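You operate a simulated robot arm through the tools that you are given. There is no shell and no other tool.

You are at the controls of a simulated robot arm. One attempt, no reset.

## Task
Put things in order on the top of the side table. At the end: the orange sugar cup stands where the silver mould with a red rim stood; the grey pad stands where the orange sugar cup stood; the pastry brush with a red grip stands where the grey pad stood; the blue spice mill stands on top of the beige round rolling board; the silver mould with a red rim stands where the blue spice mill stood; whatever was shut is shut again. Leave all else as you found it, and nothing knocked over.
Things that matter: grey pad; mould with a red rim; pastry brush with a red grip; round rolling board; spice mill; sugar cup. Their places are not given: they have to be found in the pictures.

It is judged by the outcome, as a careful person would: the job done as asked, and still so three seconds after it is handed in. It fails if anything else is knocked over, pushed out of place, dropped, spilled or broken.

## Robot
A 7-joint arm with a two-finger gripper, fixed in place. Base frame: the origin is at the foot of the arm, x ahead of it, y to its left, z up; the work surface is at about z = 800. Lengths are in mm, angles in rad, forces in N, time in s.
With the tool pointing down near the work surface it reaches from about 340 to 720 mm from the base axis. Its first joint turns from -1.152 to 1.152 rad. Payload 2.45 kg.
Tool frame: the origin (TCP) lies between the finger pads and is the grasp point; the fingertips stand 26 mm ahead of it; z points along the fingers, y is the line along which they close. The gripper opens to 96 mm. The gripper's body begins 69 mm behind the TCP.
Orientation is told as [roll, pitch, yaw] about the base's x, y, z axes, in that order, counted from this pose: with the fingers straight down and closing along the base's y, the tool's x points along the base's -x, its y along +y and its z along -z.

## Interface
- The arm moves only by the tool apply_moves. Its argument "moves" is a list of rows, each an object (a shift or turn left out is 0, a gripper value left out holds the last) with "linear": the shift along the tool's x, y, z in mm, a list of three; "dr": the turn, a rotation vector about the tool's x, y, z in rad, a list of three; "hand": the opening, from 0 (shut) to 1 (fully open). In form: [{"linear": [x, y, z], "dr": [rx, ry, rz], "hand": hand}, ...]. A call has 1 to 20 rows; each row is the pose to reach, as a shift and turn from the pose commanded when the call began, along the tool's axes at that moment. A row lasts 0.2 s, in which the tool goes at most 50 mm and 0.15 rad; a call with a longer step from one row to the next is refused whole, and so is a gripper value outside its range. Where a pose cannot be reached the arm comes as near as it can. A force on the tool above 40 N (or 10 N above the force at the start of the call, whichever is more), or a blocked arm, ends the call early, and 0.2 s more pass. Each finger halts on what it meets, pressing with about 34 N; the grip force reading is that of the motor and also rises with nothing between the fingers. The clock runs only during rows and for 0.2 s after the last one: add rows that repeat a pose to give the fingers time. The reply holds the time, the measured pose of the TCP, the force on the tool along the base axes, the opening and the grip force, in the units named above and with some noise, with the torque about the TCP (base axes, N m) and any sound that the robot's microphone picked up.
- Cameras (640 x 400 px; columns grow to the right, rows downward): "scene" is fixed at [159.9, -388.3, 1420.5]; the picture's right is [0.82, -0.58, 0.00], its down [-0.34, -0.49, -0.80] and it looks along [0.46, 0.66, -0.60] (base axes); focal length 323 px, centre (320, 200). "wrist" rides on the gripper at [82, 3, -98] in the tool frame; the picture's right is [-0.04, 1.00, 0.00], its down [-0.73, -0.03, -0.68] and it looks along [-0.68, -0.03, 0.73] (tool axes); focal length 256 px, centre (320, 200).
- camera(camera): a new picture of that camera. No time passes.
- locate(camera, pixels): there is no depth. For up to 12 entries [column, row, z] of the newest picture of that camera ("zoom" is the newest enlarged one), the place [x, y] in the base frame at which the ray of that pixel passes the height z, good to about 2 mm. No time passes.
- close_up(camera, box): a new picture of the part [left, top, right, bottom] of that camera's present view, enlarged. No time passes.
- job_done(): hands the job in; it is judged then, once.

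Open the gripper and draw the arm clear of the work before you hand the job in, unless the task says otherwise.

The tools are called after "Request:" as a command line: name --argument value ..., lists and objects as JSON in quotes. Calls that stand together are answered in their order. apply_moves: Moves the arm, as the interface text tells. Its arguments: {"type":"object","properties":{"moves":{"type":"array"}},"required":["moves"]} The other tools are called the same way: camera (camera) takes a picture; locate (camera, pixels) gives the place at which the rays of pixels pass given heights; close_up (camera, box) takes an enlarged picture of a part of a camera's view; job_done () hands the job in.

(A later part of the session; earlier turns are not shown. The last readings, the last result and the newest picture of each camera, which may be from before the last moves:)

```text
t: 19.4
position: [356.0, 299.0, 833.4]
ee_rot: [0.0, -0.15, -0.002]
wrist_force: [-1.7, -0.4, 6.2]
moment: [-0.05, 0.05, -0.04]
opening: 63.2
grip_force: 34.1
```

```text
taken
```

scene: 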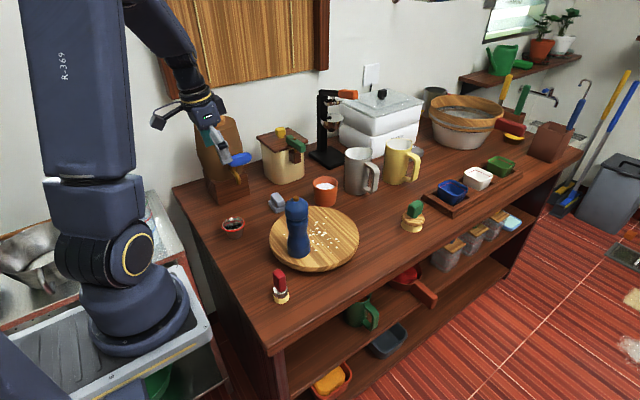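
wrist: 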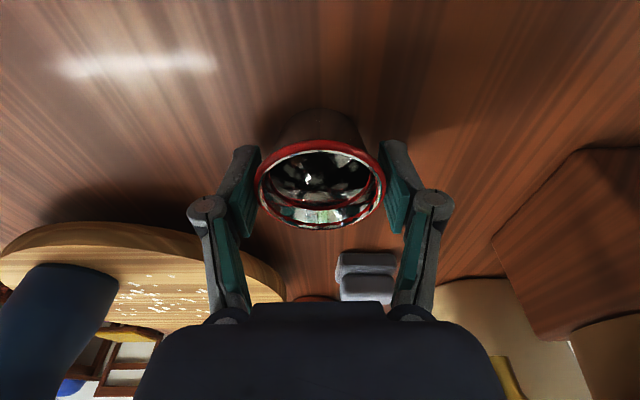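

Gripped at 63.2 mm. I lift a little (12 mm) and check that the mould follows before going higher.

Request:
apply_moves --moves '[{"linear": [-0.6, 0, -4], "hand": 0.5}, {"linear": [-1.2, 0, -8], "hand": 0.5}, {"linear": [-1.8, 0, -11.9], "hand": 0.5}, {"linear": [-1.8, 0, -11.9], "hand": 0.5}]'

Request:
camera --camera "wrist"

Request:
close_up --camera "scene" --box '[180, 170, 300, 260]'

```text
t: 20.4
position: [357.2, 299.3, 845.7]
ee_rot: [0.0, -0.15, 0.001]
wrist_force: [-0.6, -1.0, 0.5]
moment: [-0.02, -0.04, 0.01]
opening: 62.9
grip_force: 33.6
```

```text
taken
```

wrist: 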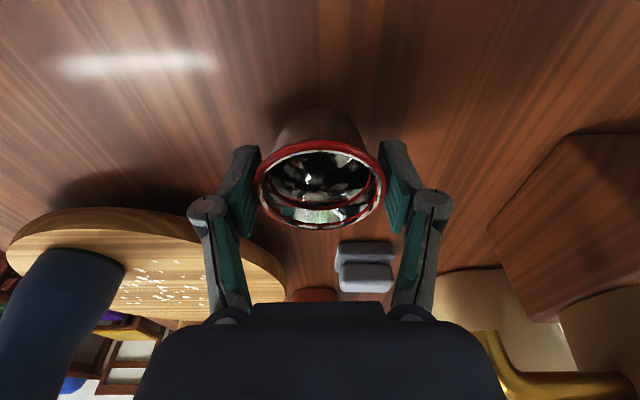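

```text
4.44 times, centred on (240, 215) of scene
```

zoom: 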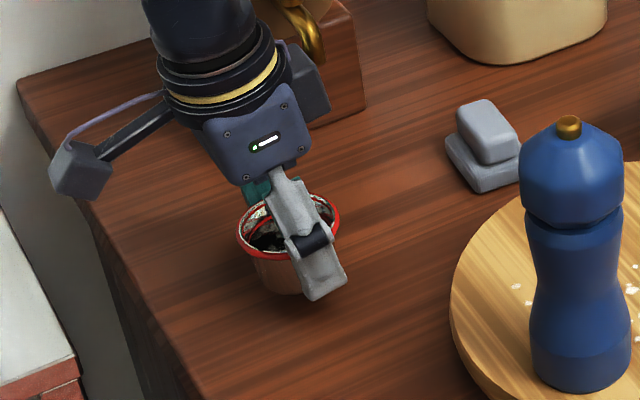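

The mould rose with the gripper and sits level. I raise it to z=950 and carry it between the mill and the cup to above the mill's old place at (717,120).

Request:
apply_moves --moves '[{"linear": [-5.2, 0, -34.3], "hand": 0.5}, {"linear": [-10.3, 0, -68.6], "hand": 0.5}, {"linear": [-15.5, 0, -102.9], "hand": 0.5}, {"linear": [-29.7, -7.2, -100.8], "hand": 0.5}, {"linear": [-58.2, -21.5, -96.5], "hand": 0.5}, {"linear": [-93.8, -39.4, -91.1], "hand": 0.5}, {"linear": [-129.4, -57.4, -85.7], "hand": 0.5}, {"linear": [-165, -75.3, -80.4], "hand": 0.5}, {"linear": [-200.6, -93.2, -75], "hand": 0.5}, {"linear": [-236.2, -111.2, -69.7], "hand": 0.5}, {"linear": [-271.8, -129.1, -64.3], "hand": 0.5}, {"linear": [-307.4, -147, -58.9], "hand": 0.5}, {"linear": [-339.5, -163.2, -54.1], "hand": 0.5}, {"linear": [-360.8, -173.9, -50.9], "hand": 0.5}, {"linear": [-371.5, -179.3, -49.3], "hand": 0.5}, {"linear": [-371.5, -179.3, -49.3], "hand": 0.5}]'

Request:
camera --camera "wrist"

Request:
camera --camera "scene"

```text
t: 23.8
position: [715.2, 120.7, 948.6]
ee_rot: [-0.001, -0.149, -0.001]
wrist_force: [0.2, -0.4, -0.4]
moment: [-0.03, 0.01, 0.0]
opening: 63.1
grip_force: 34.0
```

```text
taken
```

wrist: 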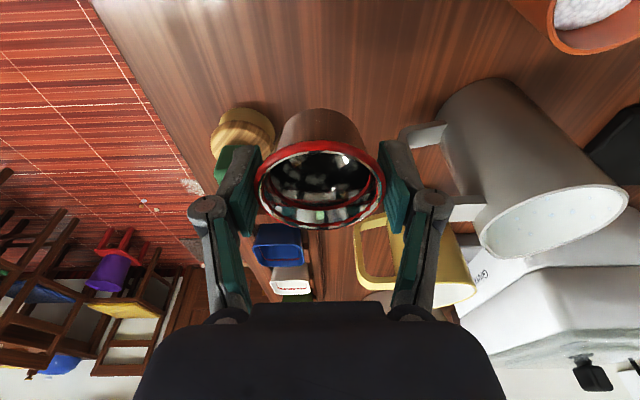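

```text
taken
```

scene: 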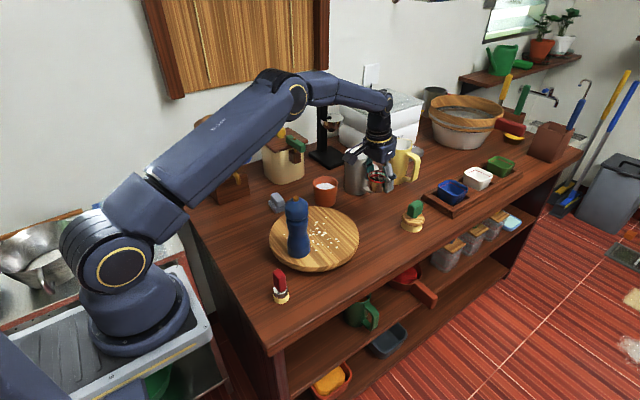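

The mould hangs level above the mill's old place. I lower it to about 3 mm above the table, in moderate steps.

Request:
apply_moves --moves '[{"linear": [3.5, -0.2, 28], "hand": 0.5}, {"linear": [7.5, -0.4, 56], "hand": 0.5}, {"linear": [11.5, -0.6, 84], "hand": 0.5}, {"linear": [14.1, -0.7, 102], "hand": 0.5}, {"linear": [15.2, -0.7, 110], "hand": 0.5}, {"linear": [15.2, -0.7, 110], "hand": 0.5}]'

Request:
close_up --camera "scene" --box '[330, 130, 450, 240]'

Request:
camera --camera "wrist"

```text
t: 25.2
position: [720.3, 119.8, 838.5]
ee_rot: [-0.001, -0.15, -0.002]
wrist_force: [0.3, 0.0, -0.6]
moment: [-0.02, -0.03, 0.02]
opening: 62.8
grip_force: 33.6
```

```text
3.64 times, centred on (390, 185) of scene
```

zoom: 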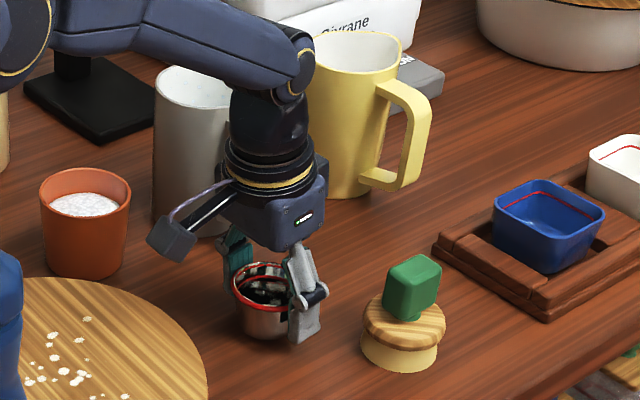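

```text
taken
```

wrist: 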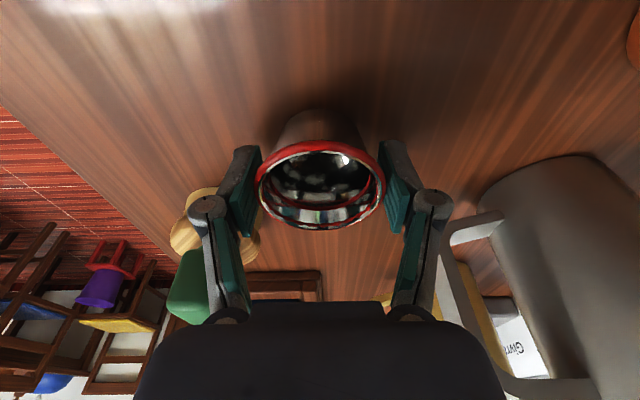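

Everything is clear of the mug handle and the stamp. I take another reading of the position with a null move while lowering 2 mm.

Request:
apply_moves --moves '[{"linear": [0.3, 0, 2], "hand": 0.5}, {"linear": [0.3, 0, 2], "hand": 0.5}]'

```text
t: 25.8
position: [718.7, 118.6, 836.0]
ee_rot: [0.001, -0.15, 0.001]
wrist_force: [0.3, -0.4, -0.7]
moment: [-0.03, 0.0, -0.02]
opening: 63.1
grip_force: 33.5
```

It reads (718.7,118.6,836). I correct by about (-1.5,+1) and lower another 2 mm.

Request:
apply_moves --moves '[{"linear": [1.6, 1, 1], "hand": 0.5}, {"linear": [1.8, 1, 2], "hand": 0.5}]'

```text
t: 26.4
position: [716.5, 120.2, 834.1]
ee_rot: [0.001, -0.151, -0.001]
wrist_force: [0.0, 0.0, -0.2]
moment: [-0.02, -0.01, 0.01]
opening: 63.1
grip_force: 34.2
```

No contact yet at z=834. I lower in 1 mm steps until the force rises.

Request:
apply_moves --moves '[{"linear": [0.15, 0, 1], "hand": 0.5}, {"linear": [0.15, 0, 1], "hand": 0.5}]'

```text
t: 27.0
position: [718.7, 120.6, 834.4]
ee_rot: [0.0, -0.153, 0.0]
wrist_force: [-1.2, 0.0, 5.1]
moment: [-0.01, 0.07, -0.01]
opening: 62.9
grip_force: 34.2
```

Contact at 5 N, so the mould is on the table. I open the fingers in stages.

Request:
apply_moves --moves '[{"linear": [0, 0, 0], "hand": 0.67}, {"linear": [0, 0, 0], "hand": 0.72}, {"linear": [0, 0, 0], "hand": 0.85}, {"linear": [0, 0, 0], "hand": 1}, {"linear": [0, 0, 0], "hand": 1}]'

Request:
camera --camera "wrist"

Request:
close_up --camera "scene" --box '[330, 130, 450, 240]'

```text
t: 28.2
position: [717.5, 121.7, 831.8]
ee_rot: [0.0, -0.15, 0.0]
wrist_force: [-0.2, 0.7, -0.9]
moment: [0.0, -0.02, 0.03]
opening: 96.1
grip_force: 0.0
```

```text
taken
```

wrist: 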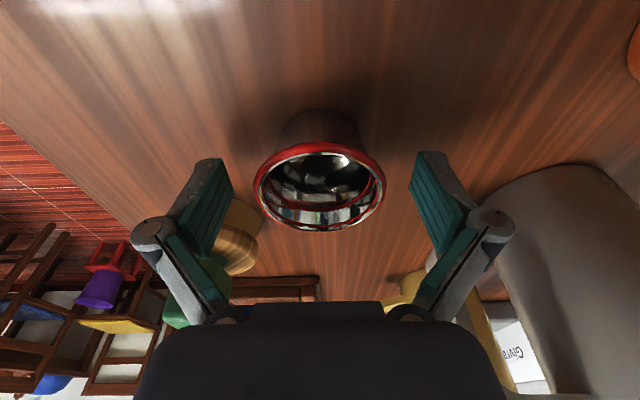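

```text
3.64 times, centred on (390, 185) of scene
```

zoom: 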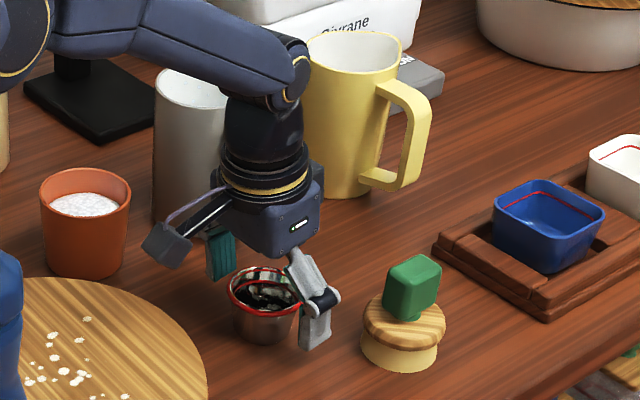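

The mould stands at the mill's old place. I rise 130 mm straight up, then move over to above the cup near (652,278) and look.

Request:
apply_moves --moves '[{"linear": [-4.8, 0, -32.1], "hand": 1}, {"linear": [-9.7, 0, -64.3], "hand": 1}, {"linear": [-14.5, 0, -96.4], "hand": 1}, {"linear": [-19.4, 0, -128.6], "hand": 1}, {"linear": [-3.2, 39, -131], "hand": 1}, {"linear": [13, 78, -133.5], "hand": 1}, {"linear": [29.2, 117, -136], "hand": 1}, {"linear": [45.4, 156.5, -138.4], "hand": 1}, {"linear": [45.4, 156.5, -138.4], "hand": 1}]'

Request:
camera --camera "wrist"

Request:
camera --camera "scene"

Request:
close_up --camera "scene" --box '[330, 150, 440, 240]'

```text
t: 30.2
position: [652.6, 278.1, 962.9]
ee_rot: [0.001, -0.148, 0.0]
wrist_force: [-0.4, 0.4, 0.0]
moment: [-0.02, -0.02, -0.01]
opening: 96.0
grip_force: 0.0
```

```text
taken
```

wrist: 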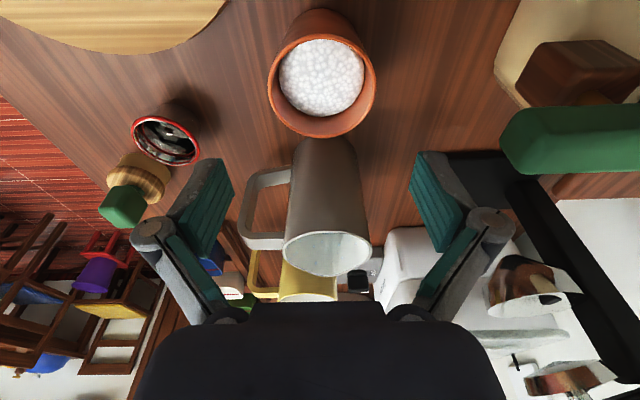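

```text
taken
```

scene: 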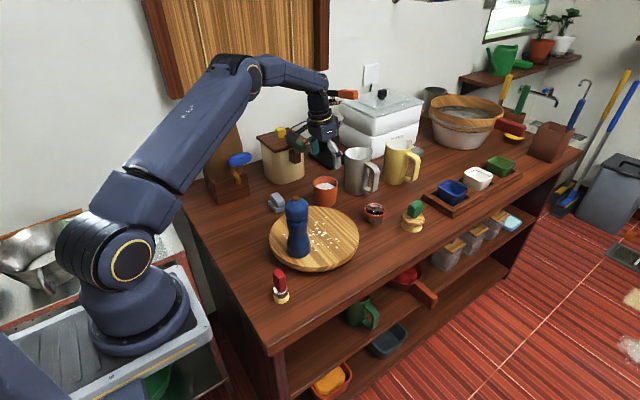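

```text
4.44 times, centred on (385, 195) of scene
```

zoom: 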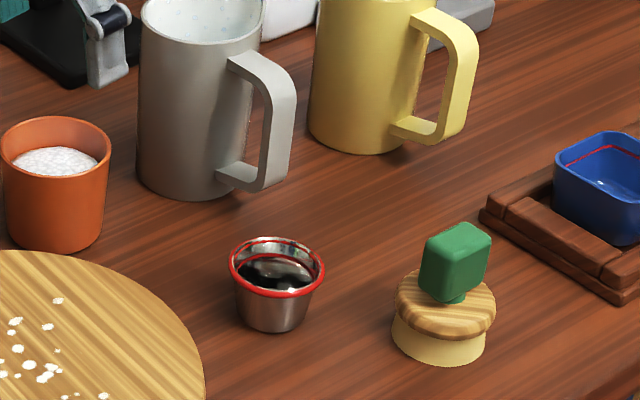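

The mould stands upright at zoom (277,265) and the cup's rim is at wrist columns 266–377. I locate both.

Request:
locate --camera "zoom" --pixels '[[229, 266, 837], [325, 266, 837], [275, 298, 837], [278, 236, 837], [273, 332, 800], [0, 130, 870], [111, 138, 870], [53, 175, 870], [55, 117, 870], [52, 253, 800]]'

Request:
locate --camera "wrist" --pixels '[[266, 82, 870], [377, 80, 870], [321, 138, 870], [321, 36, 870], [321, 10, 800], [321, 138, 865], [321, 36, 865], [266, 82, 865], [377, 80, 865], [520, 60, 800], [495, 75, 800], [318, 137, 800]]'

Request:
close_up --camera "wrist" --box '[230, 0, 410, 150]'

```text
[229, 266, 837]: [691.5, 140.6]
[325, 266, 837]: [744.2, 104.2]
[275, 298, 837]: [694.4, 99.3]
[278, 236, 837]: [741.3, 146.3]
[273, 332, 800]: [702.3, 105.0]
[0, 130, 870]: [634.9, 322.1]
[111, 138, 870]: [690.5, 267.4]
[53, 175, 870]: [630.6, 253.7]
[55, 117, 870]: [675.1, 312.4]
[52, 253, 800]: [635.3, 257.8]
```

```text
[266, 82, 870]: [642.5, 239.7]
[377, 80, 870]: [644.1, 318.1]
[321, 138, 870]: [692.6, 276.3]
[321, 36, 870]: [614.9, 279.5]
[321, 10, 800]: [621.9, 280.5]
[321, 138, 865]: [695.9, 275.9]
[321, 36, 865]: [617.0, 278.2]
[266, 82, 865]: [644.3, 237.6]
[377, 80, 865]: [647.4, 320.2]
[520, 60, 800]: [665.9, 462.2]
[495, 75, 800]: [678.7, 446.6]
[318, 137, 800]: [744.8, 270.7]
```

```text
2.67 times, centred on (320, 75) of wrist
```

zoom: 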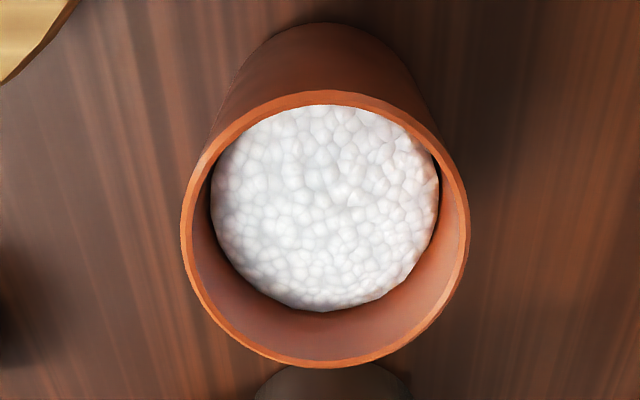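

The mould is within a few mm of the mill's old centre, and the cup is at about (653.5,279) with a rim about 78 wide at z of about 871. I descend to z=902 with the tips just above the rim and check centring.

Request:
apply_moves --moves '[{"linear": [3.5, 0.5, 30], "hand": 1}, {"linear": [8, 1, 60], "hand": 1}, {"linear": [8, 1, 60], "hand": 1}]'

Request:
camera --camera "wrist"

Request:
close_up --camera "scene" --box '[270, 110, 390, 220]'

```text
t: 31.0
position: [653.0, 278.1, 901.9]
ee_rot: [0.002, -0.152, -0.001]
wrist_force: [0.8, -0.7, -0.1]
moment: [0.01, -0.02, -0.01]
opening: 95.9
grip_force: 0.0
```

```text
taken
```

wrist: 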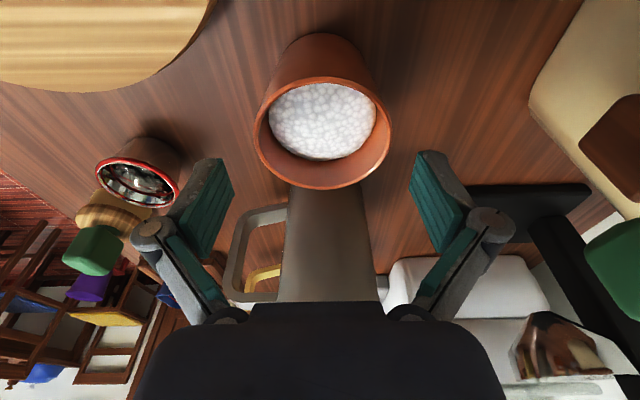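

```text
3.64 times, centred on (330, 165) of scene
```

zoom: 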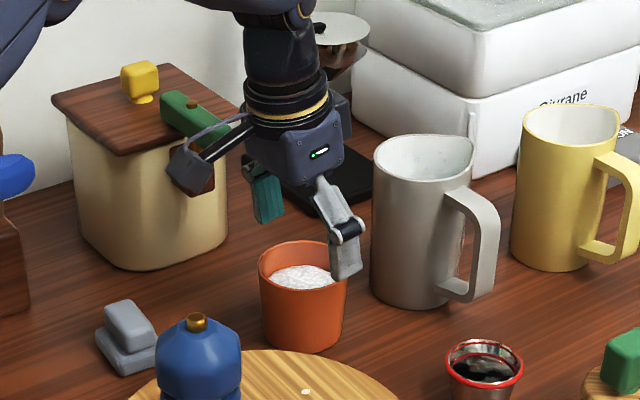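

The rim is at wrist columns 253–392 and rows 78–190. I locate its centre for the last alignment.

Request:
locate --camera "wrist" --pixels '[[253, 134, 871], [392, 130, 871], [322, 190, 871], [322, 78, 871], [321, 33, 800]]'

```text
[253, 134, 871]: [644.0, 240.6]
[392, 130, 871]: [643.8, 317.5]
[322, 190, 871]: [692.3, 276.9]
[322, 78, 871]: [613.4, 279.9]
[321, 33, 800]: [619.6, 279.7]
```

The cup centre is (653,279) and the TCP is within 1 mm of that. I descend to z=848.

Request:
apply_moves --moves '[{"linear": [2.7, 0.5, 18], "hand": 1}, {"linear": [5.4, 0.9, 36], "hand": 1}, {"linear": [8, 0.9, 53.4], "hand": 1}, {"linear": [8, 0.9, 53.4], "hand": 1}]'

Request:
camera --camera "wrist"

```text
t: 32.0
position: [653.1, 279.4, 848.8]
ee_rot: [0.0, -0.151, 0.001]
wrist_force: [0.3, 0.8, -1.0]
moment: [-0.01, 0.0, 0.0]
opening: 96.2
grip_force: 0.1
```

```text
taken
```

wrist: 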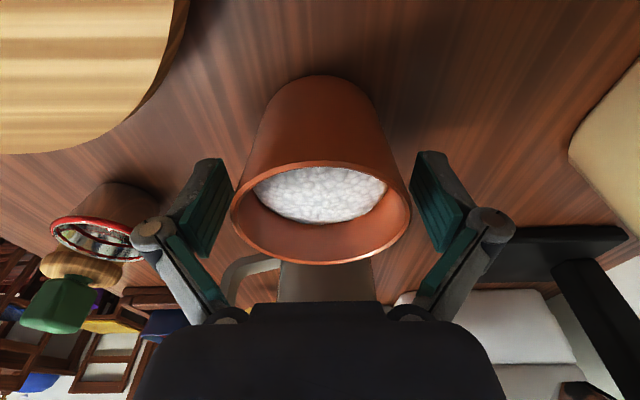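

The cup is centred between the pads. I close slowly onto it.

Request:
apply_moves --moves '[{"linear": [0, 0, 0], "hand": 0.88}, {"linear": [0, 0, 0], "hand": 0.8}, {"linear": [0, 0, 0], "hand": 0.74}, {"linear": [0, 0, 0], "hand": 0.68}, {"linear": [0, 0, 0], "hand": 0.6}, {"linear": [0, 0, 0], "hand": 0.6}]'

Request:
camera --camera "wrist"

```text
t: 33.4
position: [653.7, 278.7, 849.1]
ee_rot: [0.0, -0.149, 0.001]
wrist_force: [0.4, -2.5, 1.2]
moment: [0.06, -0.06, -0.03]
opening: 71.5
grip_force: 34.3
```

```text
taken
```

wrist: 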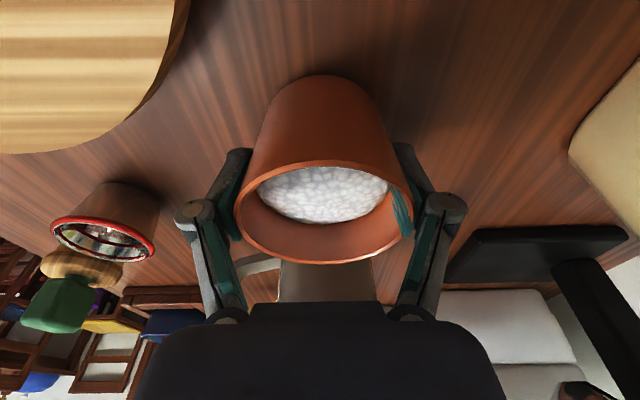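

The pads hold at 71.5 mm, and visually the right pad sinks slightly into the cup wall. I lift 10 mm very gently and check that it follows.

Request:
apply_moves --moves '[{"linear": [-0.4, 0, -2.5], "hand": 0.5}, {"linear": [-0.75, 0, -5], "hand": 0.5}, {"linear": [-1.1, 0, -7.5], "hand": 0.5}, {"linear": [-1.5, 0, -10], "hand": 0.5}, {"linear": [-1.5, 0, -10], "hand": 0.5}]'

Request:
camera --camera "wrist"

Request:
close_up --camera "scene" --box '[270, 110, 390, 220]'

```text
t: 34.6
position: [652.2, 278.9, 859.0]
ee_rot: [0.001, -0.151, -0.002]
wrist_force: [0.3, 0.1, -2.4]
moment: [0.02, -0.01, -0.01]
opening: 71.7
grip_force: 33.7
```

```text
taken
```

wrist: 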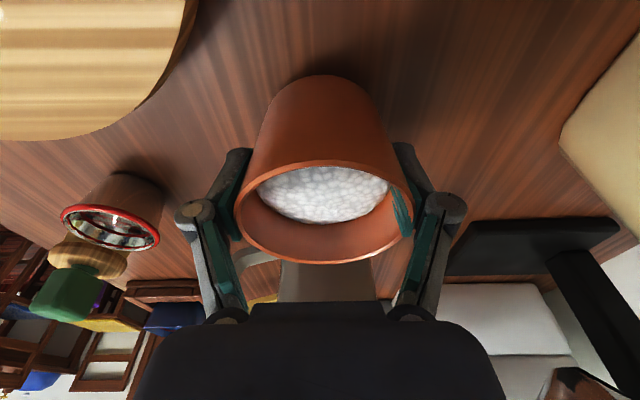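

```text
3.64 times, centred on (330, 165) of scene
```

zoom: 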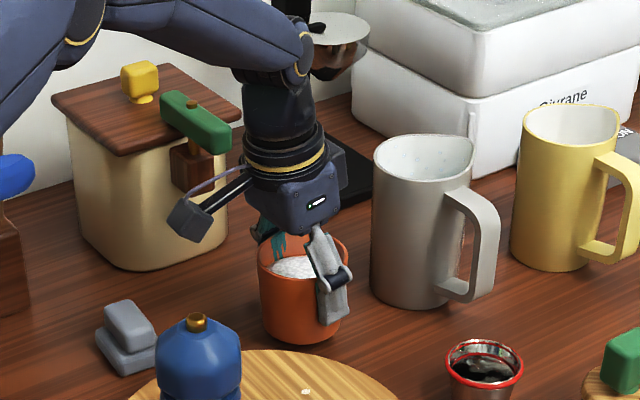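

The cup follows without slipping (same wrist position, about 2.3 N). I keep lifting at a gentle pace to about z=920 and check again.

Request:
apply_moves --moves '[{"linear": [-0.75, 0, -5], "hand": 0.5}, {"linear": [-2.2, 0, -15], "hand": 0.5}, {"linear": [-3.7, 0, -25], "hand": 0.5}, {"linear": [-5.2, 0, -35], "hand": 0.5}, {"linear": [-6.8, 0, -45], "hand": 0.5}, {"linear": [-8.3, 0, -55], "hand": 0.5}, {"linear": [-9, 0, -60], "hand": 0.5}, {"linear": [-9, 0, -60], "hand": 0.5}]'

Request:
camera --camera "wrist"

```text
t: 36.4
position: [652.2, 279.5, 919.6]
ee_rot: [0.002, -0.15, -0.001]
wrist_force: [-0.5, -0.9, -2.8]
moment: [0.0, -0.04, 0.02]
opening: 71.3
grip_force: 34.1
```

```text
taken
```

wrist: 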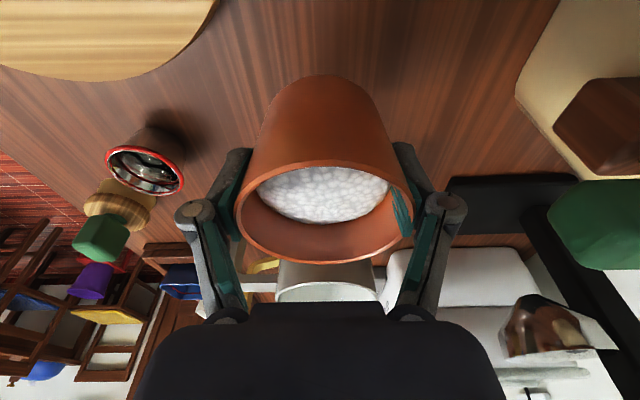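

Still firmly held. I now carry the cup level at z=920 towards the mould's old place (355.5,300), easing in and out.

Request:
apply_moves --moves '[{"linear": [2.9, 0.2, -0.4], "hand": 0.5}, {"linear": [11.7, 0.8, -1.8], "hand": 0.5}, {"linear": [26.4, 1.9, -4], "hand": 0.5}, {"linear": [46.9, 3.3, -7.1], "hand": 0.5}, {"linear": [70.4, 5, -10.6], "hand": 0.5}, {"linear": [93.8, 6.6, -14.1], "hand": 0.5}, {"linear": [117.3, 8.3, -17.7], "hand": 0.5}, {"linear": [140.7, 9.9, -21.2], "hand": 0.5}, {"linear": [164.2, 11.6, -24.8], "hand": 0.5}, {"linear": [187.6, 13.2, -28.3], "hand": 0.5}, {"linear": [211.1, 14.9, -31.8], "hand": 0.5}, {"linear": [234.6, 16.6, -35.4], "hand": 0.5}, {"linear": [255.1, 18, -38.5], "hand": 0.5}, {"linear": [272.7, 19.3, -41.1], "hand": 0.5}, {"linear": [284.4, 20.1, -42.9], "hand": 0.5}, {"linear": [290.3, 20.5, -43.8], "hand": 0.5}, {"linear": [293.2, 20.7, -44.2], "hand": 0.5}, {"linear": [293.2, 20.7, -44.2], "hand": 0.5}]'

Request:
camera --camera "wrist"

Request:
camera --camera "scene"

```text
t: 40.2
position: [356.5, 300.5, 919.0]
ee_rot: [0.001, -0.151, 0.0]
wrist_force: [-0.9, -0.3, -2.7]
moment: [0.0, 0.03, 0.01]
opening: 71.4
grip_force: 34.0
```

```text
taken
```

wrist: 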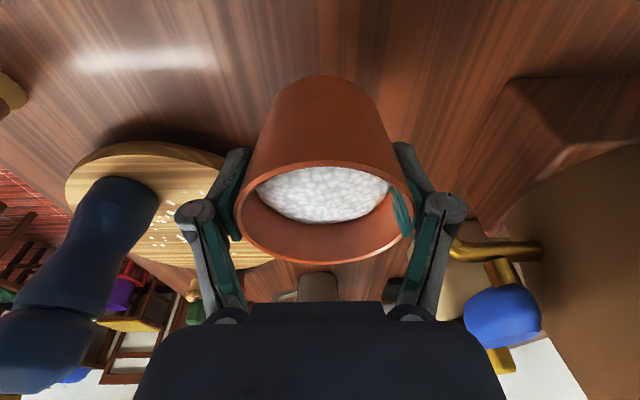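

```text
taken
```

scene: 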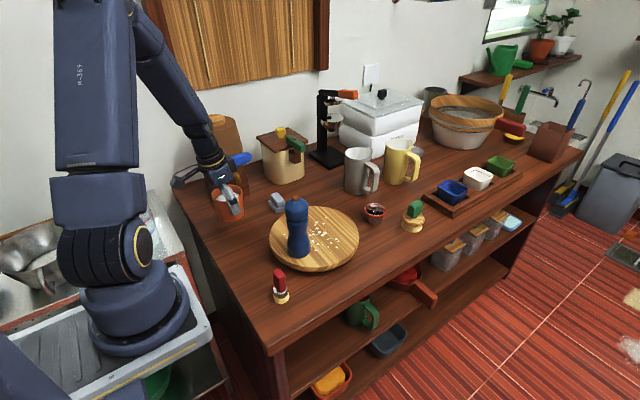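

The cup is above the mould's old place. I lower it gently to about 3 mm above the table.

Request:
apply_moves --moves '[{"linear": [1, 0, 5], "hand": 0.5}, {"linear": [3, 0, 17], "hand": 0.5}, {"linear": [5, 0, 31], "hand": 0.5}, {"linear": [7.3, 0, 45], "hand": 0.5}, {"linear": [9.3, 0, 57], "hand": 0.5}, {"linear": [10.4, 0, 64], "hand": 0.5}, {"linear": [10.7, 0, 66.3], "hand": 0.5}, {"linear": [10.7, 0, 66.3], "hand": 0.5}]'

```text
t: 42.0
position: [355.9, 301.0, 852.2]
ee_rot: [0.0, -0.15, -0.001]
wrist_force: [-0.8, -0.2, -3.0]
moment: [0.0, 0.04, 0.02]
opening: 71.3
grip_force: 34.1
```

At z=852 with no contact yet. I go on in 1 mm steps watching the force.

Request:
apply_moves --moves '[{"linear": [0.15, 0, 1], "hand": 0.5}, {"linear": [0.3, 0, 2], "hand": 0.5}]'

Request:
apply_moves --moves '[{"linear": [0.15, 0, 1], "hand": 0.5}]'

```text
t: 42.6
position: [354.7, 299.9, 851.1]
ee_rot: [-0.001, -0.151, 0.0]
wrist_force: [0.9, -0.5, -2.3]
moment: [-0.02, 0.01, 0.04]
opening: 71.5
grip_force: 34.5
```

```text
t: 43.0
position: [355.2, 301.9, 849.4]
ee_rot: [-0.001, -0.15, -0.001]
wrist_force: [-0.6, -0.1, -2.7]
moment: [0.02, 0.01, 0.01]
opening: 71.7
grip_force: 34.1
```

Request:
apply_moves --moves '[{"linear": [0.15, 0, 1], "hand": 0.5}]'

```text
t: 43.4
position: [355.2, 299.5, 848.0]
ee_rot: [0.001, -0.151, 0.001]
wrist_force: [-2.0, -2.2, 5.9]
moment: [0.07, 0.13, 0.06]
opening: 71.6
grip_force: 34.0
```

Contact with 5.9 N at z=848, so the cup is on the table. I open in stages to release it.

Request:
apply_moves --moves '[{"linear": [0, 0, 0], "hand": 0.76}, {"linear": [0, 0, 0], "hand": 0.8}, {"linear": [0, 0, 0], "hand": 0.88}, {"linear": [0, 0, 0], "hand": 1}, {"linear": [0, 0, 0], "hand": 1}]'

Request:
camera --camera "wrist"

Request:
close_up --camera "scene" --box '[180, 150, 320, 250]'

```text
t: 44.6
position: [354.7, 300.7, 848.0]
ee_rot: [0.0, -0.149, 0.0]
wrist_force: [-0.2, -0.4, 0.4]
moment: [0.0, -0.01, 0.0]
opening: 96.0
grip_force: 0.0
```

```text
taken
```

wrist: 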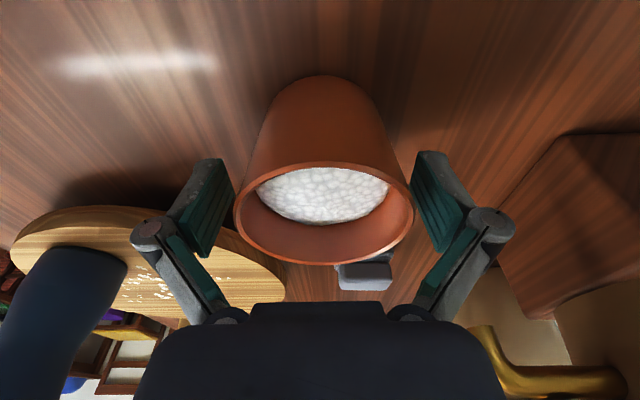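

```text
4.00 times, centred on (250, 200) of scene
```

zoom: 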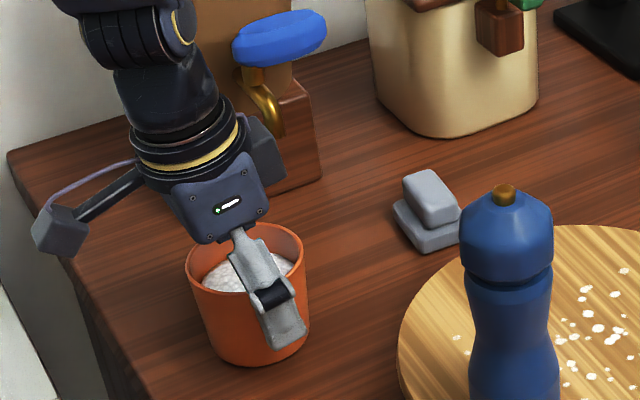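

The cup stands at the mould's old place with the sugar level. I rise straight up and move over the grey pad near (515,340) to view its shape.

Request:
apply_moves --moves '[{"linear": [-4.5, 0, -29.7], "hand": 1}, {"linear": [-9, 0, -59.3], "hand": 1}, {"linear": [-13.4, 0, -89], "hand": 1}, {"linear": [-17.9, 0, -118.7], "hand": 1}, {"linear": [-58.2, 10, -117.7], "hand": 1}, {"linear": [-98.5, 20, -116.7], "hand": 1}, {"linear": [-138.8, 30, -115.6], "hand": 1}, {"linear": [-179.1, 40, -114.6], "hand": 1}, {"linear": [-179.1, 40, -114.6], "hand": 1}]'

Request:
camera --camera "wrist"

Request:
close_up --camera "scene" --box '[190, 170, 310, 250]'

```text
t: 46.6
position: [514.4, 341.0, 987.9]
ee_rot: [0.001, -0.149, 0.0]
wrist_force: [-0.4, 0.1, 0.3]
moment: [0.03, -0.02, -0.03]
opening: 95.9
grip_force: 0.1
```

```text
taken
```

wrist: 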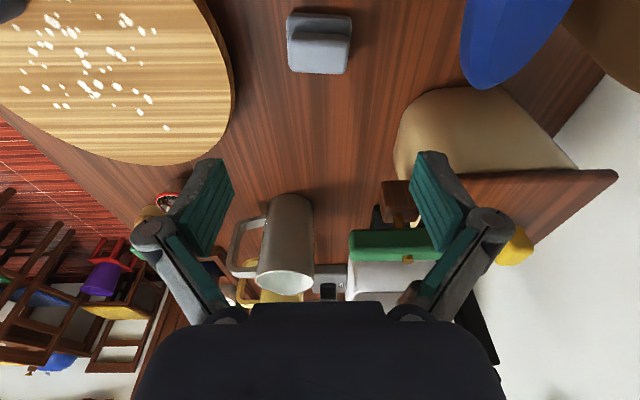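

```text
5.00 times, centred on (250, 210) of scene
```

zoom: 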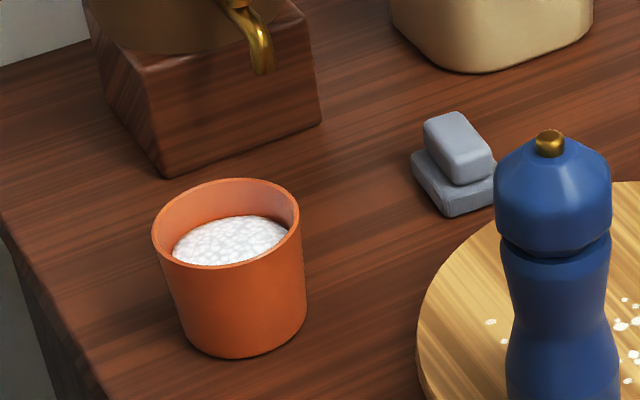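

The cup stands well. I enlarge the pad in the wrist view and locate the cup's foot as a check.

Request:
locate --camera "zoom" --pixels '[[248, 359, 800], [151, 228, 871], [301, 222, 871], [232, 268, 871], [225, 178, 871], [447, 217, 800], [412, 160, 800], [495, 195, 800]]'

Request:
close_up --camera "wrist" --box '[260, 0, 380, 90]'

```text
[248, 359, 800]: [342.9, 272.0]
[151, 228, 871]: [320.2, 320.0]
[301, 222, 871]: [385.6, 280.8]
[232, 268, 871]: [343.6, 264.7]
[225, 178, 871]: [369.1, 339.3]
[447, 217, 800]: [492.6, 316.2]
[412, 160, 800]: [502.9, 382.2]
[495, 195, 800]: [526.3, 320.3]
```

```text
4.44 times, centred on (320, 45) of wrist
```

zoom: 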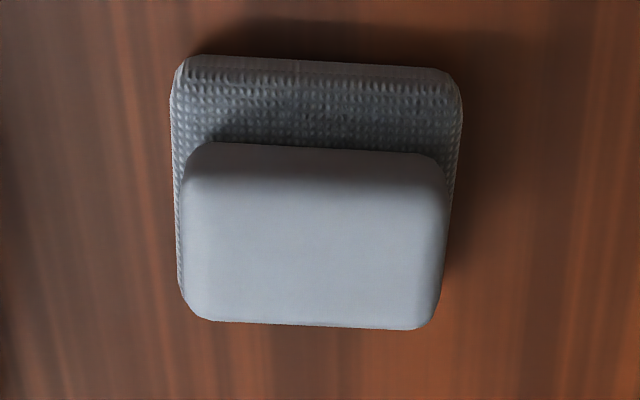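

The pad is nearly square to the axes, a ribbed base with a smooth block on top. I locate its edges at candidate heights in both cameras.

Request:
locate --camera "zoom" --pixels '[[172, 100, 800], [462, 100, 800], [320, 58, 812], [182, 170, 835], [448, 180, 835], [315, 148, 835], [315, 326, 835], [182, 170, 830], [448, 180, 830], [315, 148, 830], [315, 326, 830], [320, 58, 800]]'

Request:
locate --camera "scene" --pixels '[[268.3, 204.3, 800], [275.8, 213.3, 800], [288, 207.4, 800], [270.6, 194.9, 835], [277.8, 192.4, 835], [284.5, 200.7, 835], [277.8, 202.7, 835], [270.6, 194.9, 830], [277.8, 192.4, 830], [284.5, 200.7, 830], [277.8, 202.7, 830]]'

```text
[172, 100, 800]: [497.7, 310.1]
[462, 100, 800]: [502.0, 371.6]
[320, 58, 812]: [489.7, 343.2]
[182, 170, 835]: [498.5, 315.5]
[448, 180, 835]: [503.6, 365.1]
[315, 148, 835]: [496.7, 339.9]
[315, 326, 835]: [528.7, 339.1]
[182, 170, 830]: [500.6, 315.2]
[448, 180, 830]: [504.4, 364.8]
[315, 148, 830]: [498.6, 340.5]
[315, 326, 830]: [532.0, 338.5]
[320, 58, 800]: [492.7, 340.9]
```

```text
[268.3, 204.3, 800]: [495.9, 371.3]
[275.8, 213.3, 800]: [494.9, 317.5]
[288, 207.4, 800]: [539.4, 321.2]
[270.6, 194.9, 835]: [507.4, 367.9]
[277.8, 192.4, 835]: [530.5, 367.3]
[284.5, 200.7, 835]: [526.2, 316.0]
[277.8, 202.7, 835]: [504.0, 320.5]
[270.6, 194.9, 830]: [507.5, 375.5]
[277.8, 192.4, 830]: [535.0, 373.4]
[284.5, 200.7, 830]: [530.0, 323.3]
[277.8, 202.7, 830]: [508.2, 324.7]
```

The pad's footprint is about x 494–540 and y 314–371 (centre about (517,342)), its top is at z of about 837, and it is turned about -0.06 rad. I descend to z=905 above it with a slight yaw and look again.

Request:
apply_moves --moves '[{"linear": [3, 0.3, 28], "dr": [0, 0, 0.03], "hand": 1}, {"linear": [6.5, 0.7, 56], "dr": [0, 0, 0.06], "hand": 1}, {"linear": [10, 1, 82.4], "dr": [0, 0, 0.06], "hand": 1}, {"linear": [10, 1, 82.4], "dr": [0, 0, 0.06], "hand": 1}]'

Request:
camera --camera "wrist"

Request:
close_up --camera "wrist" --box '[250, 50, 390, 160]'

```text
t: 47.6
position: [519.1, 340.6, 905.1]
ee_rot: [0.009, -0.151, -0.063]
wrist_force: [0.5, 0.0, 0.0]
moment: [-0.01, 0.01, 0.0]
opening: 95.9
grip_force: 0.0
```

```text
taken
```

wrist: 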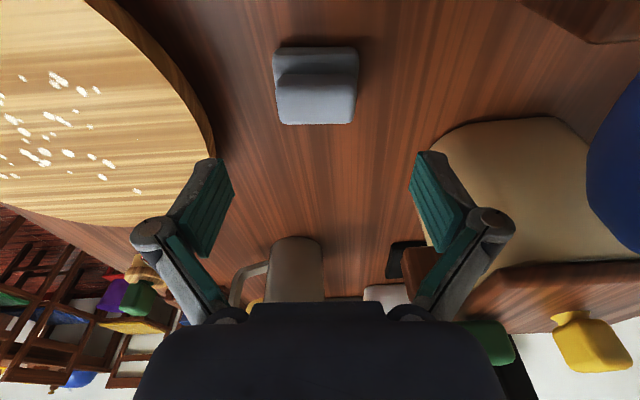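

```text
3.64 times, centred on (320, 105) of wrist
```

zoom: 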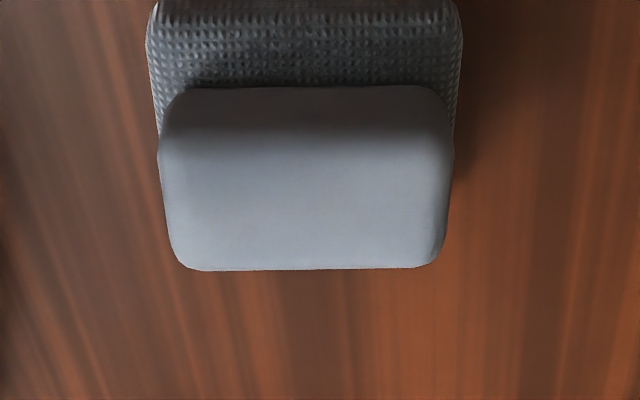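

The pad is square to the gripper now. I locate the base and block edges from this nearer view.

Request:
locate --camera "zoom" --pixels '[[148, 50, 808], [463, 50, 808], [160, 170, 835], [454, 170, 835], [305, 100, 837], [305, 270, 837], [305, 270, 830], [305, 0, 810]]'

Request:
locate --camera "wrist" --pixels '[[315, 47, 812], [315, 47, 815], [315, 47, 800], [272, 55, 812], [359, 55, 812], [280, 50, 812]]'

```text
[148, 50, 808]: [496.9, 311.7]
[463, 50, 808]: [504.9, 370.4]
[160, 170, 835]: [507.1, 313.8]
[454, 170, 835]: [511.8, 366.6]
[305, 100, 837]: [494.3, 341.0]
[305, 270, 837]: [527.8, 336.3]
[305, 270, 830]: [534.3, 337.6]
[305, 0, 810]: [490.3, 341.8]
```

```text
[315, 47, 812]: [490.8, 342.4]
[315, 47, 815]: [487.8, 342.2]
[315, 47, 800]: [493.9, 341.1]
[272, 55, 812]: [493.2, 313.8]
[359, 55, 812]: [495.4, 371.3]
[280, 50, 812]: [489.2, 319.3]
```

The pad centre is about (515.5,341) and its base is about 59 wide across y. I descend to z of about 834 around it.

Request:
apply_moves --moves '[{"linear": [4.4, 0.1, 23], "hand": 1}, {"linear": [8.8, 0.2, 46], "hand": 1}, {"linear": [13, 0.2, 69.8], "hand": 1}, {"linear": [13, 0.2, 69.8], "hand": 1}]'

Request:
camera --camera "wrist"

Request:
close_up --camera "scene" --box '[230, 150, 330, 230]'

```text
t: 48.6
position: [514.5, 341.4, 835.5]
ee_rot: [0.009, -0.149, -0.061]
wrist_force: [0.3, 0.2, 0.1]
moment: [0.01, 0.01, 0.03]
opening: 96.0
grip_force: 0.1
```

```text
taken
```

wrist: 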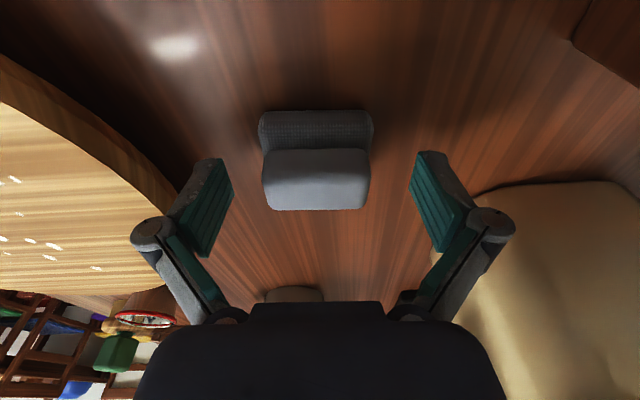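

```text
5.00 times, centred on (280, 190) of scene
```

zoom: 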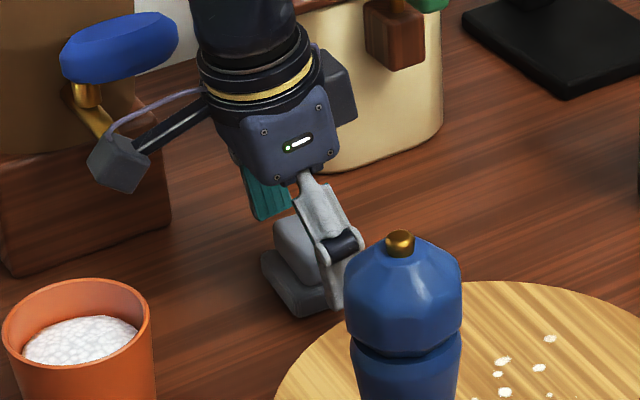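

The pad sits about 4 px left of the TCP column and the board edge is clear of the right finger. I shift 1.8 mm towards -y, lower 4 mm, and close.

Request:
apply_moves --moves '[{"linear": [0.6, -1.8, 4], "hand": 1}, {"linear": [0.6, -1.8, 4], "hand": 0.85}, {"linear": [0.6, -1.8, 4], "hand": 0.7}, {"linear": [0.6, -1.8, 4], "hand": 0.6}, {"linear": [0.6, -1.8, 4], "hand": 0.5}, {"linear": [0.6, -1.8, 4], "hand": 0.45}, {"linear": [0.6, -1.8, 4], "hand": 0.45}]'

Request:
camera --camera "wrist"

```text
t: 50.2
position: [515.1, 339.7, 831.2]
ee_rot: [0.009, -0.15, -0.062]
wrist_force: [-0.4, -1.3, 2.2]
moment: [0.0, 0.04, -0.08]
opening: 57.2
grip_force: 34.1
```

```text
taken
```

wrist: 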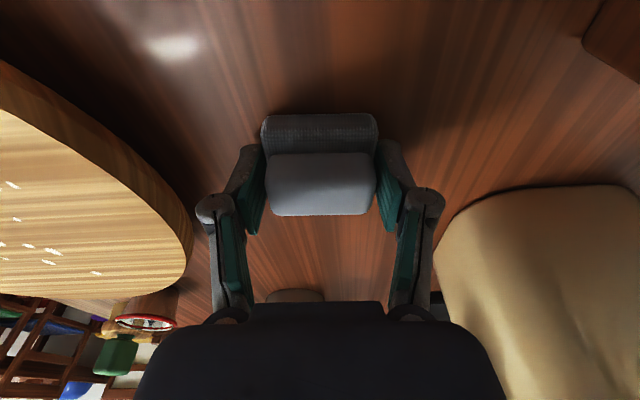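

Gripped at 57.2 mm on the base. I lift 12 mm gently and check.

Request:
apply_moves --moves '[{"linear": [-0.6, 0, -4], "hand": 0.4}, {"linear": [-1.2, 0, -8], "hand": 0.4}, {"linear": [-1.8, 0, -12], "hand": 0.4}, {"linear": [-1.8, 0, -12], "hand": 0.4}]'

Request:
camera --camera "wrist"

Request:
close_up --camera "scene" --box '[230, 150, 330, 230]'

```text
t: 51.2
position: [515.3, 338.9, 842.1]
ee_rot: [0.008, -0.15, -0.061]
wrist_force: [-0.2, 0.4, 0.5]
moment: [-0.01, -0.02, 0.01]
opening: 57.2
grip_force: 33.8
```

```text
taken
```

wrist: 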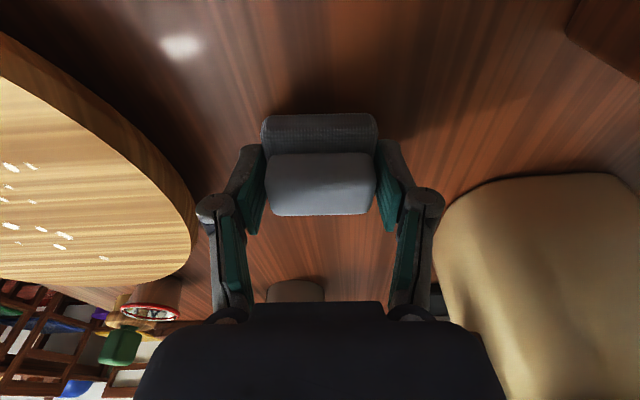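

```text
5.00 times, centred on (280, 190) of scene
```

zoom: 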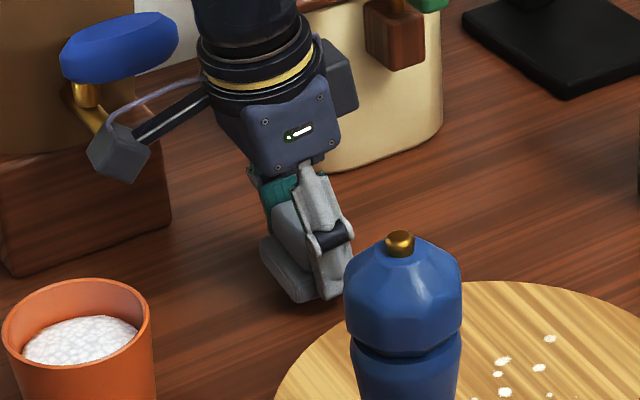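

The pad follows well. I raise it, shift away from the canister in -y, then go to above the cup's old place (653,279).

Request:
apply_moves --moves '[{"linear": [-4.4, 0, -29], "hand": 0.4}, {"linear": [-8.8, 0, -58], "hand": 0.4}, {"linear": [-13.1, 0, -87], "hand": 0.4}, {"linear": [-14.3, -20, -86.8], "hand": 0.4}, {"linear": [-15.6, -40, -86.7], "hand": 0.4}, {"linear": [-16.8, -59.9, -86.5], "hand": 0.4}, {"linear": [-44, -58.2, -82.4], "hand": 0.4}, {"linear": [-71.3, -56.4, -78.3], "hand": 0.4}, {"linear": [-98.5, -54.7, -74.1], "hand": 0.4}, {"linear": [-125.8, -52.9, -70], "hand": 0.4}, {"linear": [-153, -51.2, -65.9], "hand": 0.4}, {"linear": [-153, -51.2, -65.9], "hand": 0.4}]'

Request:
camera --camera "wrist"

```text
t: 53.8
position: [652.8, 279.7, 929.9]
ee_rot: [0.01, -0.15, -0.059]
wrist_force: [-0.5, -0.3, -0.2]
moment: [-0.01, 0.02, -0.03]
opening: 56.8
grip_force: 34.0
```

```text
taken
```

wrist: 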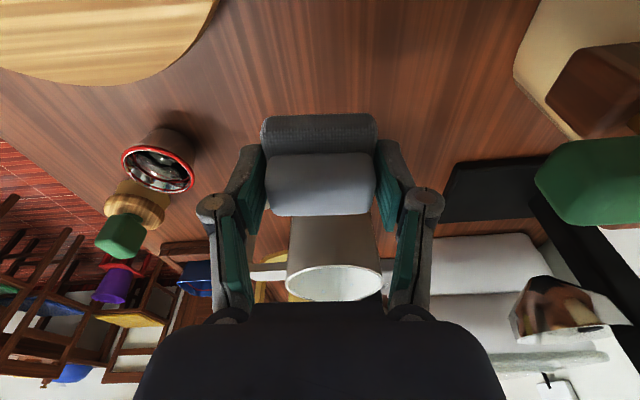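

The pad is level above the cup's old place. I lower it to about 3 mm above the table.

Request:
apply_moves --moves '[{"linear": [3.6, 0, 24], "hand": 0.4}, {"linear": [7.2, 0, 48], "hand": 0.4}, {"linear": [10.7, 0, 72], "hand": 0.4}, {"linear": [13.5, 0, 89], "hand": 0.4}, {"linear": [14.3, -0.5, 94.5], "hand": 0.4}, {"linear": [14.3, -0.5, 94.5], "hand": 0.4}]'

Request:
close_up --camera "scene" --box '[280, 130, 400, 220]'

```text
t: 55.2
position: [653.9, 280.1, 833.0]
ee_rot: [0.01, -0.149, -0.062]
wrist_force: [0.2, -1.4, 0.2]
moment: [0.01, -0.01, -0.01]
opening: 56.8
grip_force: 33.8
```

```text
4.44 times, centred on (340, 175) of scene
```

zoom: 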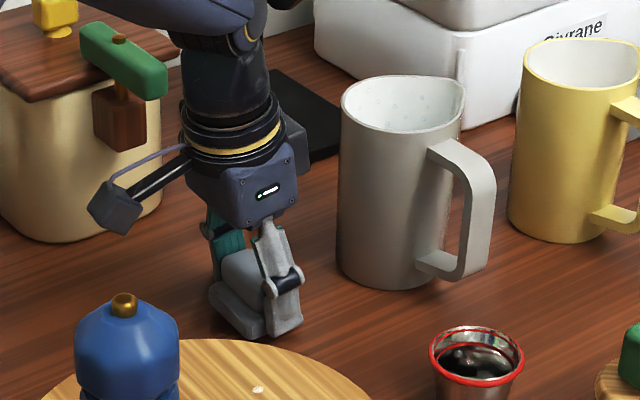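

Nearly down at z=833, with no contact. I lower 1 mm at a time.

Request:
apply_moves --moves '[{"linear": [0.15, 0, 1], "hand": 0.4}]'

Request:
apply_moves --moves '[{"linear": [0.15, -0.5, 1], "hand": 0.4}]'

```text
t: 55.6
position: [653.4, 281.0, 832.3]
ee_rot: [0.008, -0.15, -0.062]
wrist_force: [0.4, -0.2, -1.4]
moment: [-0.01, -0.01, 0.0]
opening: 56.7
grip_force: 34.0
```

```text
t: 56.0
position: [653.8, 279.4, 831.4]
ee_rot: [0.007, -0.149, -0.06]
wrist_force: [0.1, -0.6, -0.5]
moment: [0.01, -0.03, -0.04]
opening: 56.9
grip_force: 33.6
```

Request:
apply_moves --moves '[{"linear": [0.15, 0, 1], "hand": 0.4}]'

```text
t: 56.4
position: [653.6, 279.9, 832.2]
ee_rot: [0.008, -0.15, -0.061]
wrist_force: [-1.4, -2.0, 3.5]
moment: [0.05, 0.03, -0.01]
opening: 57.0
grip_force: 34.0
```

Contact at 3.5 N. I open in stages and check.

Request:
apply_moves --moves '[{"linear": [0, 0, 0], "hand": 0.61}, {"linear": [0, 0, 0], "hand": 0.66}, {"linear": [0, 0, 0], "hand": 0.8}, {"linear": [0, 0, 0], "hand": 1}, {"linear": [0, 0, 0], "hand": 1}]'

Request:
camera --camera "wrist"

Request:
close_up --camera "scene" --box '[280, 130, 400, 220]'

```text
t: 57.6
position: [653.3, 280.0, 831.4]
ee_rot: [0.01, -0.15, -0.061]
wrist_force: [0.5, 0.0, 0.2]
moment: [0.02, -0.03, 0.0]
opening: 96.1
grip_force: 0.0
```

```text
taken
```

wrist: 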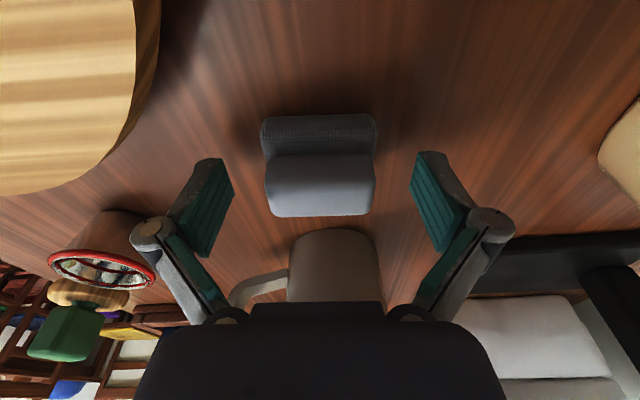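

```text
4.44 times, centred on (340, 175) of scene
```

zoom: 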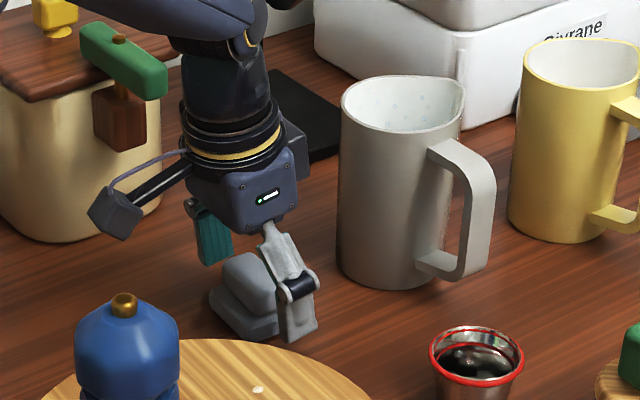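

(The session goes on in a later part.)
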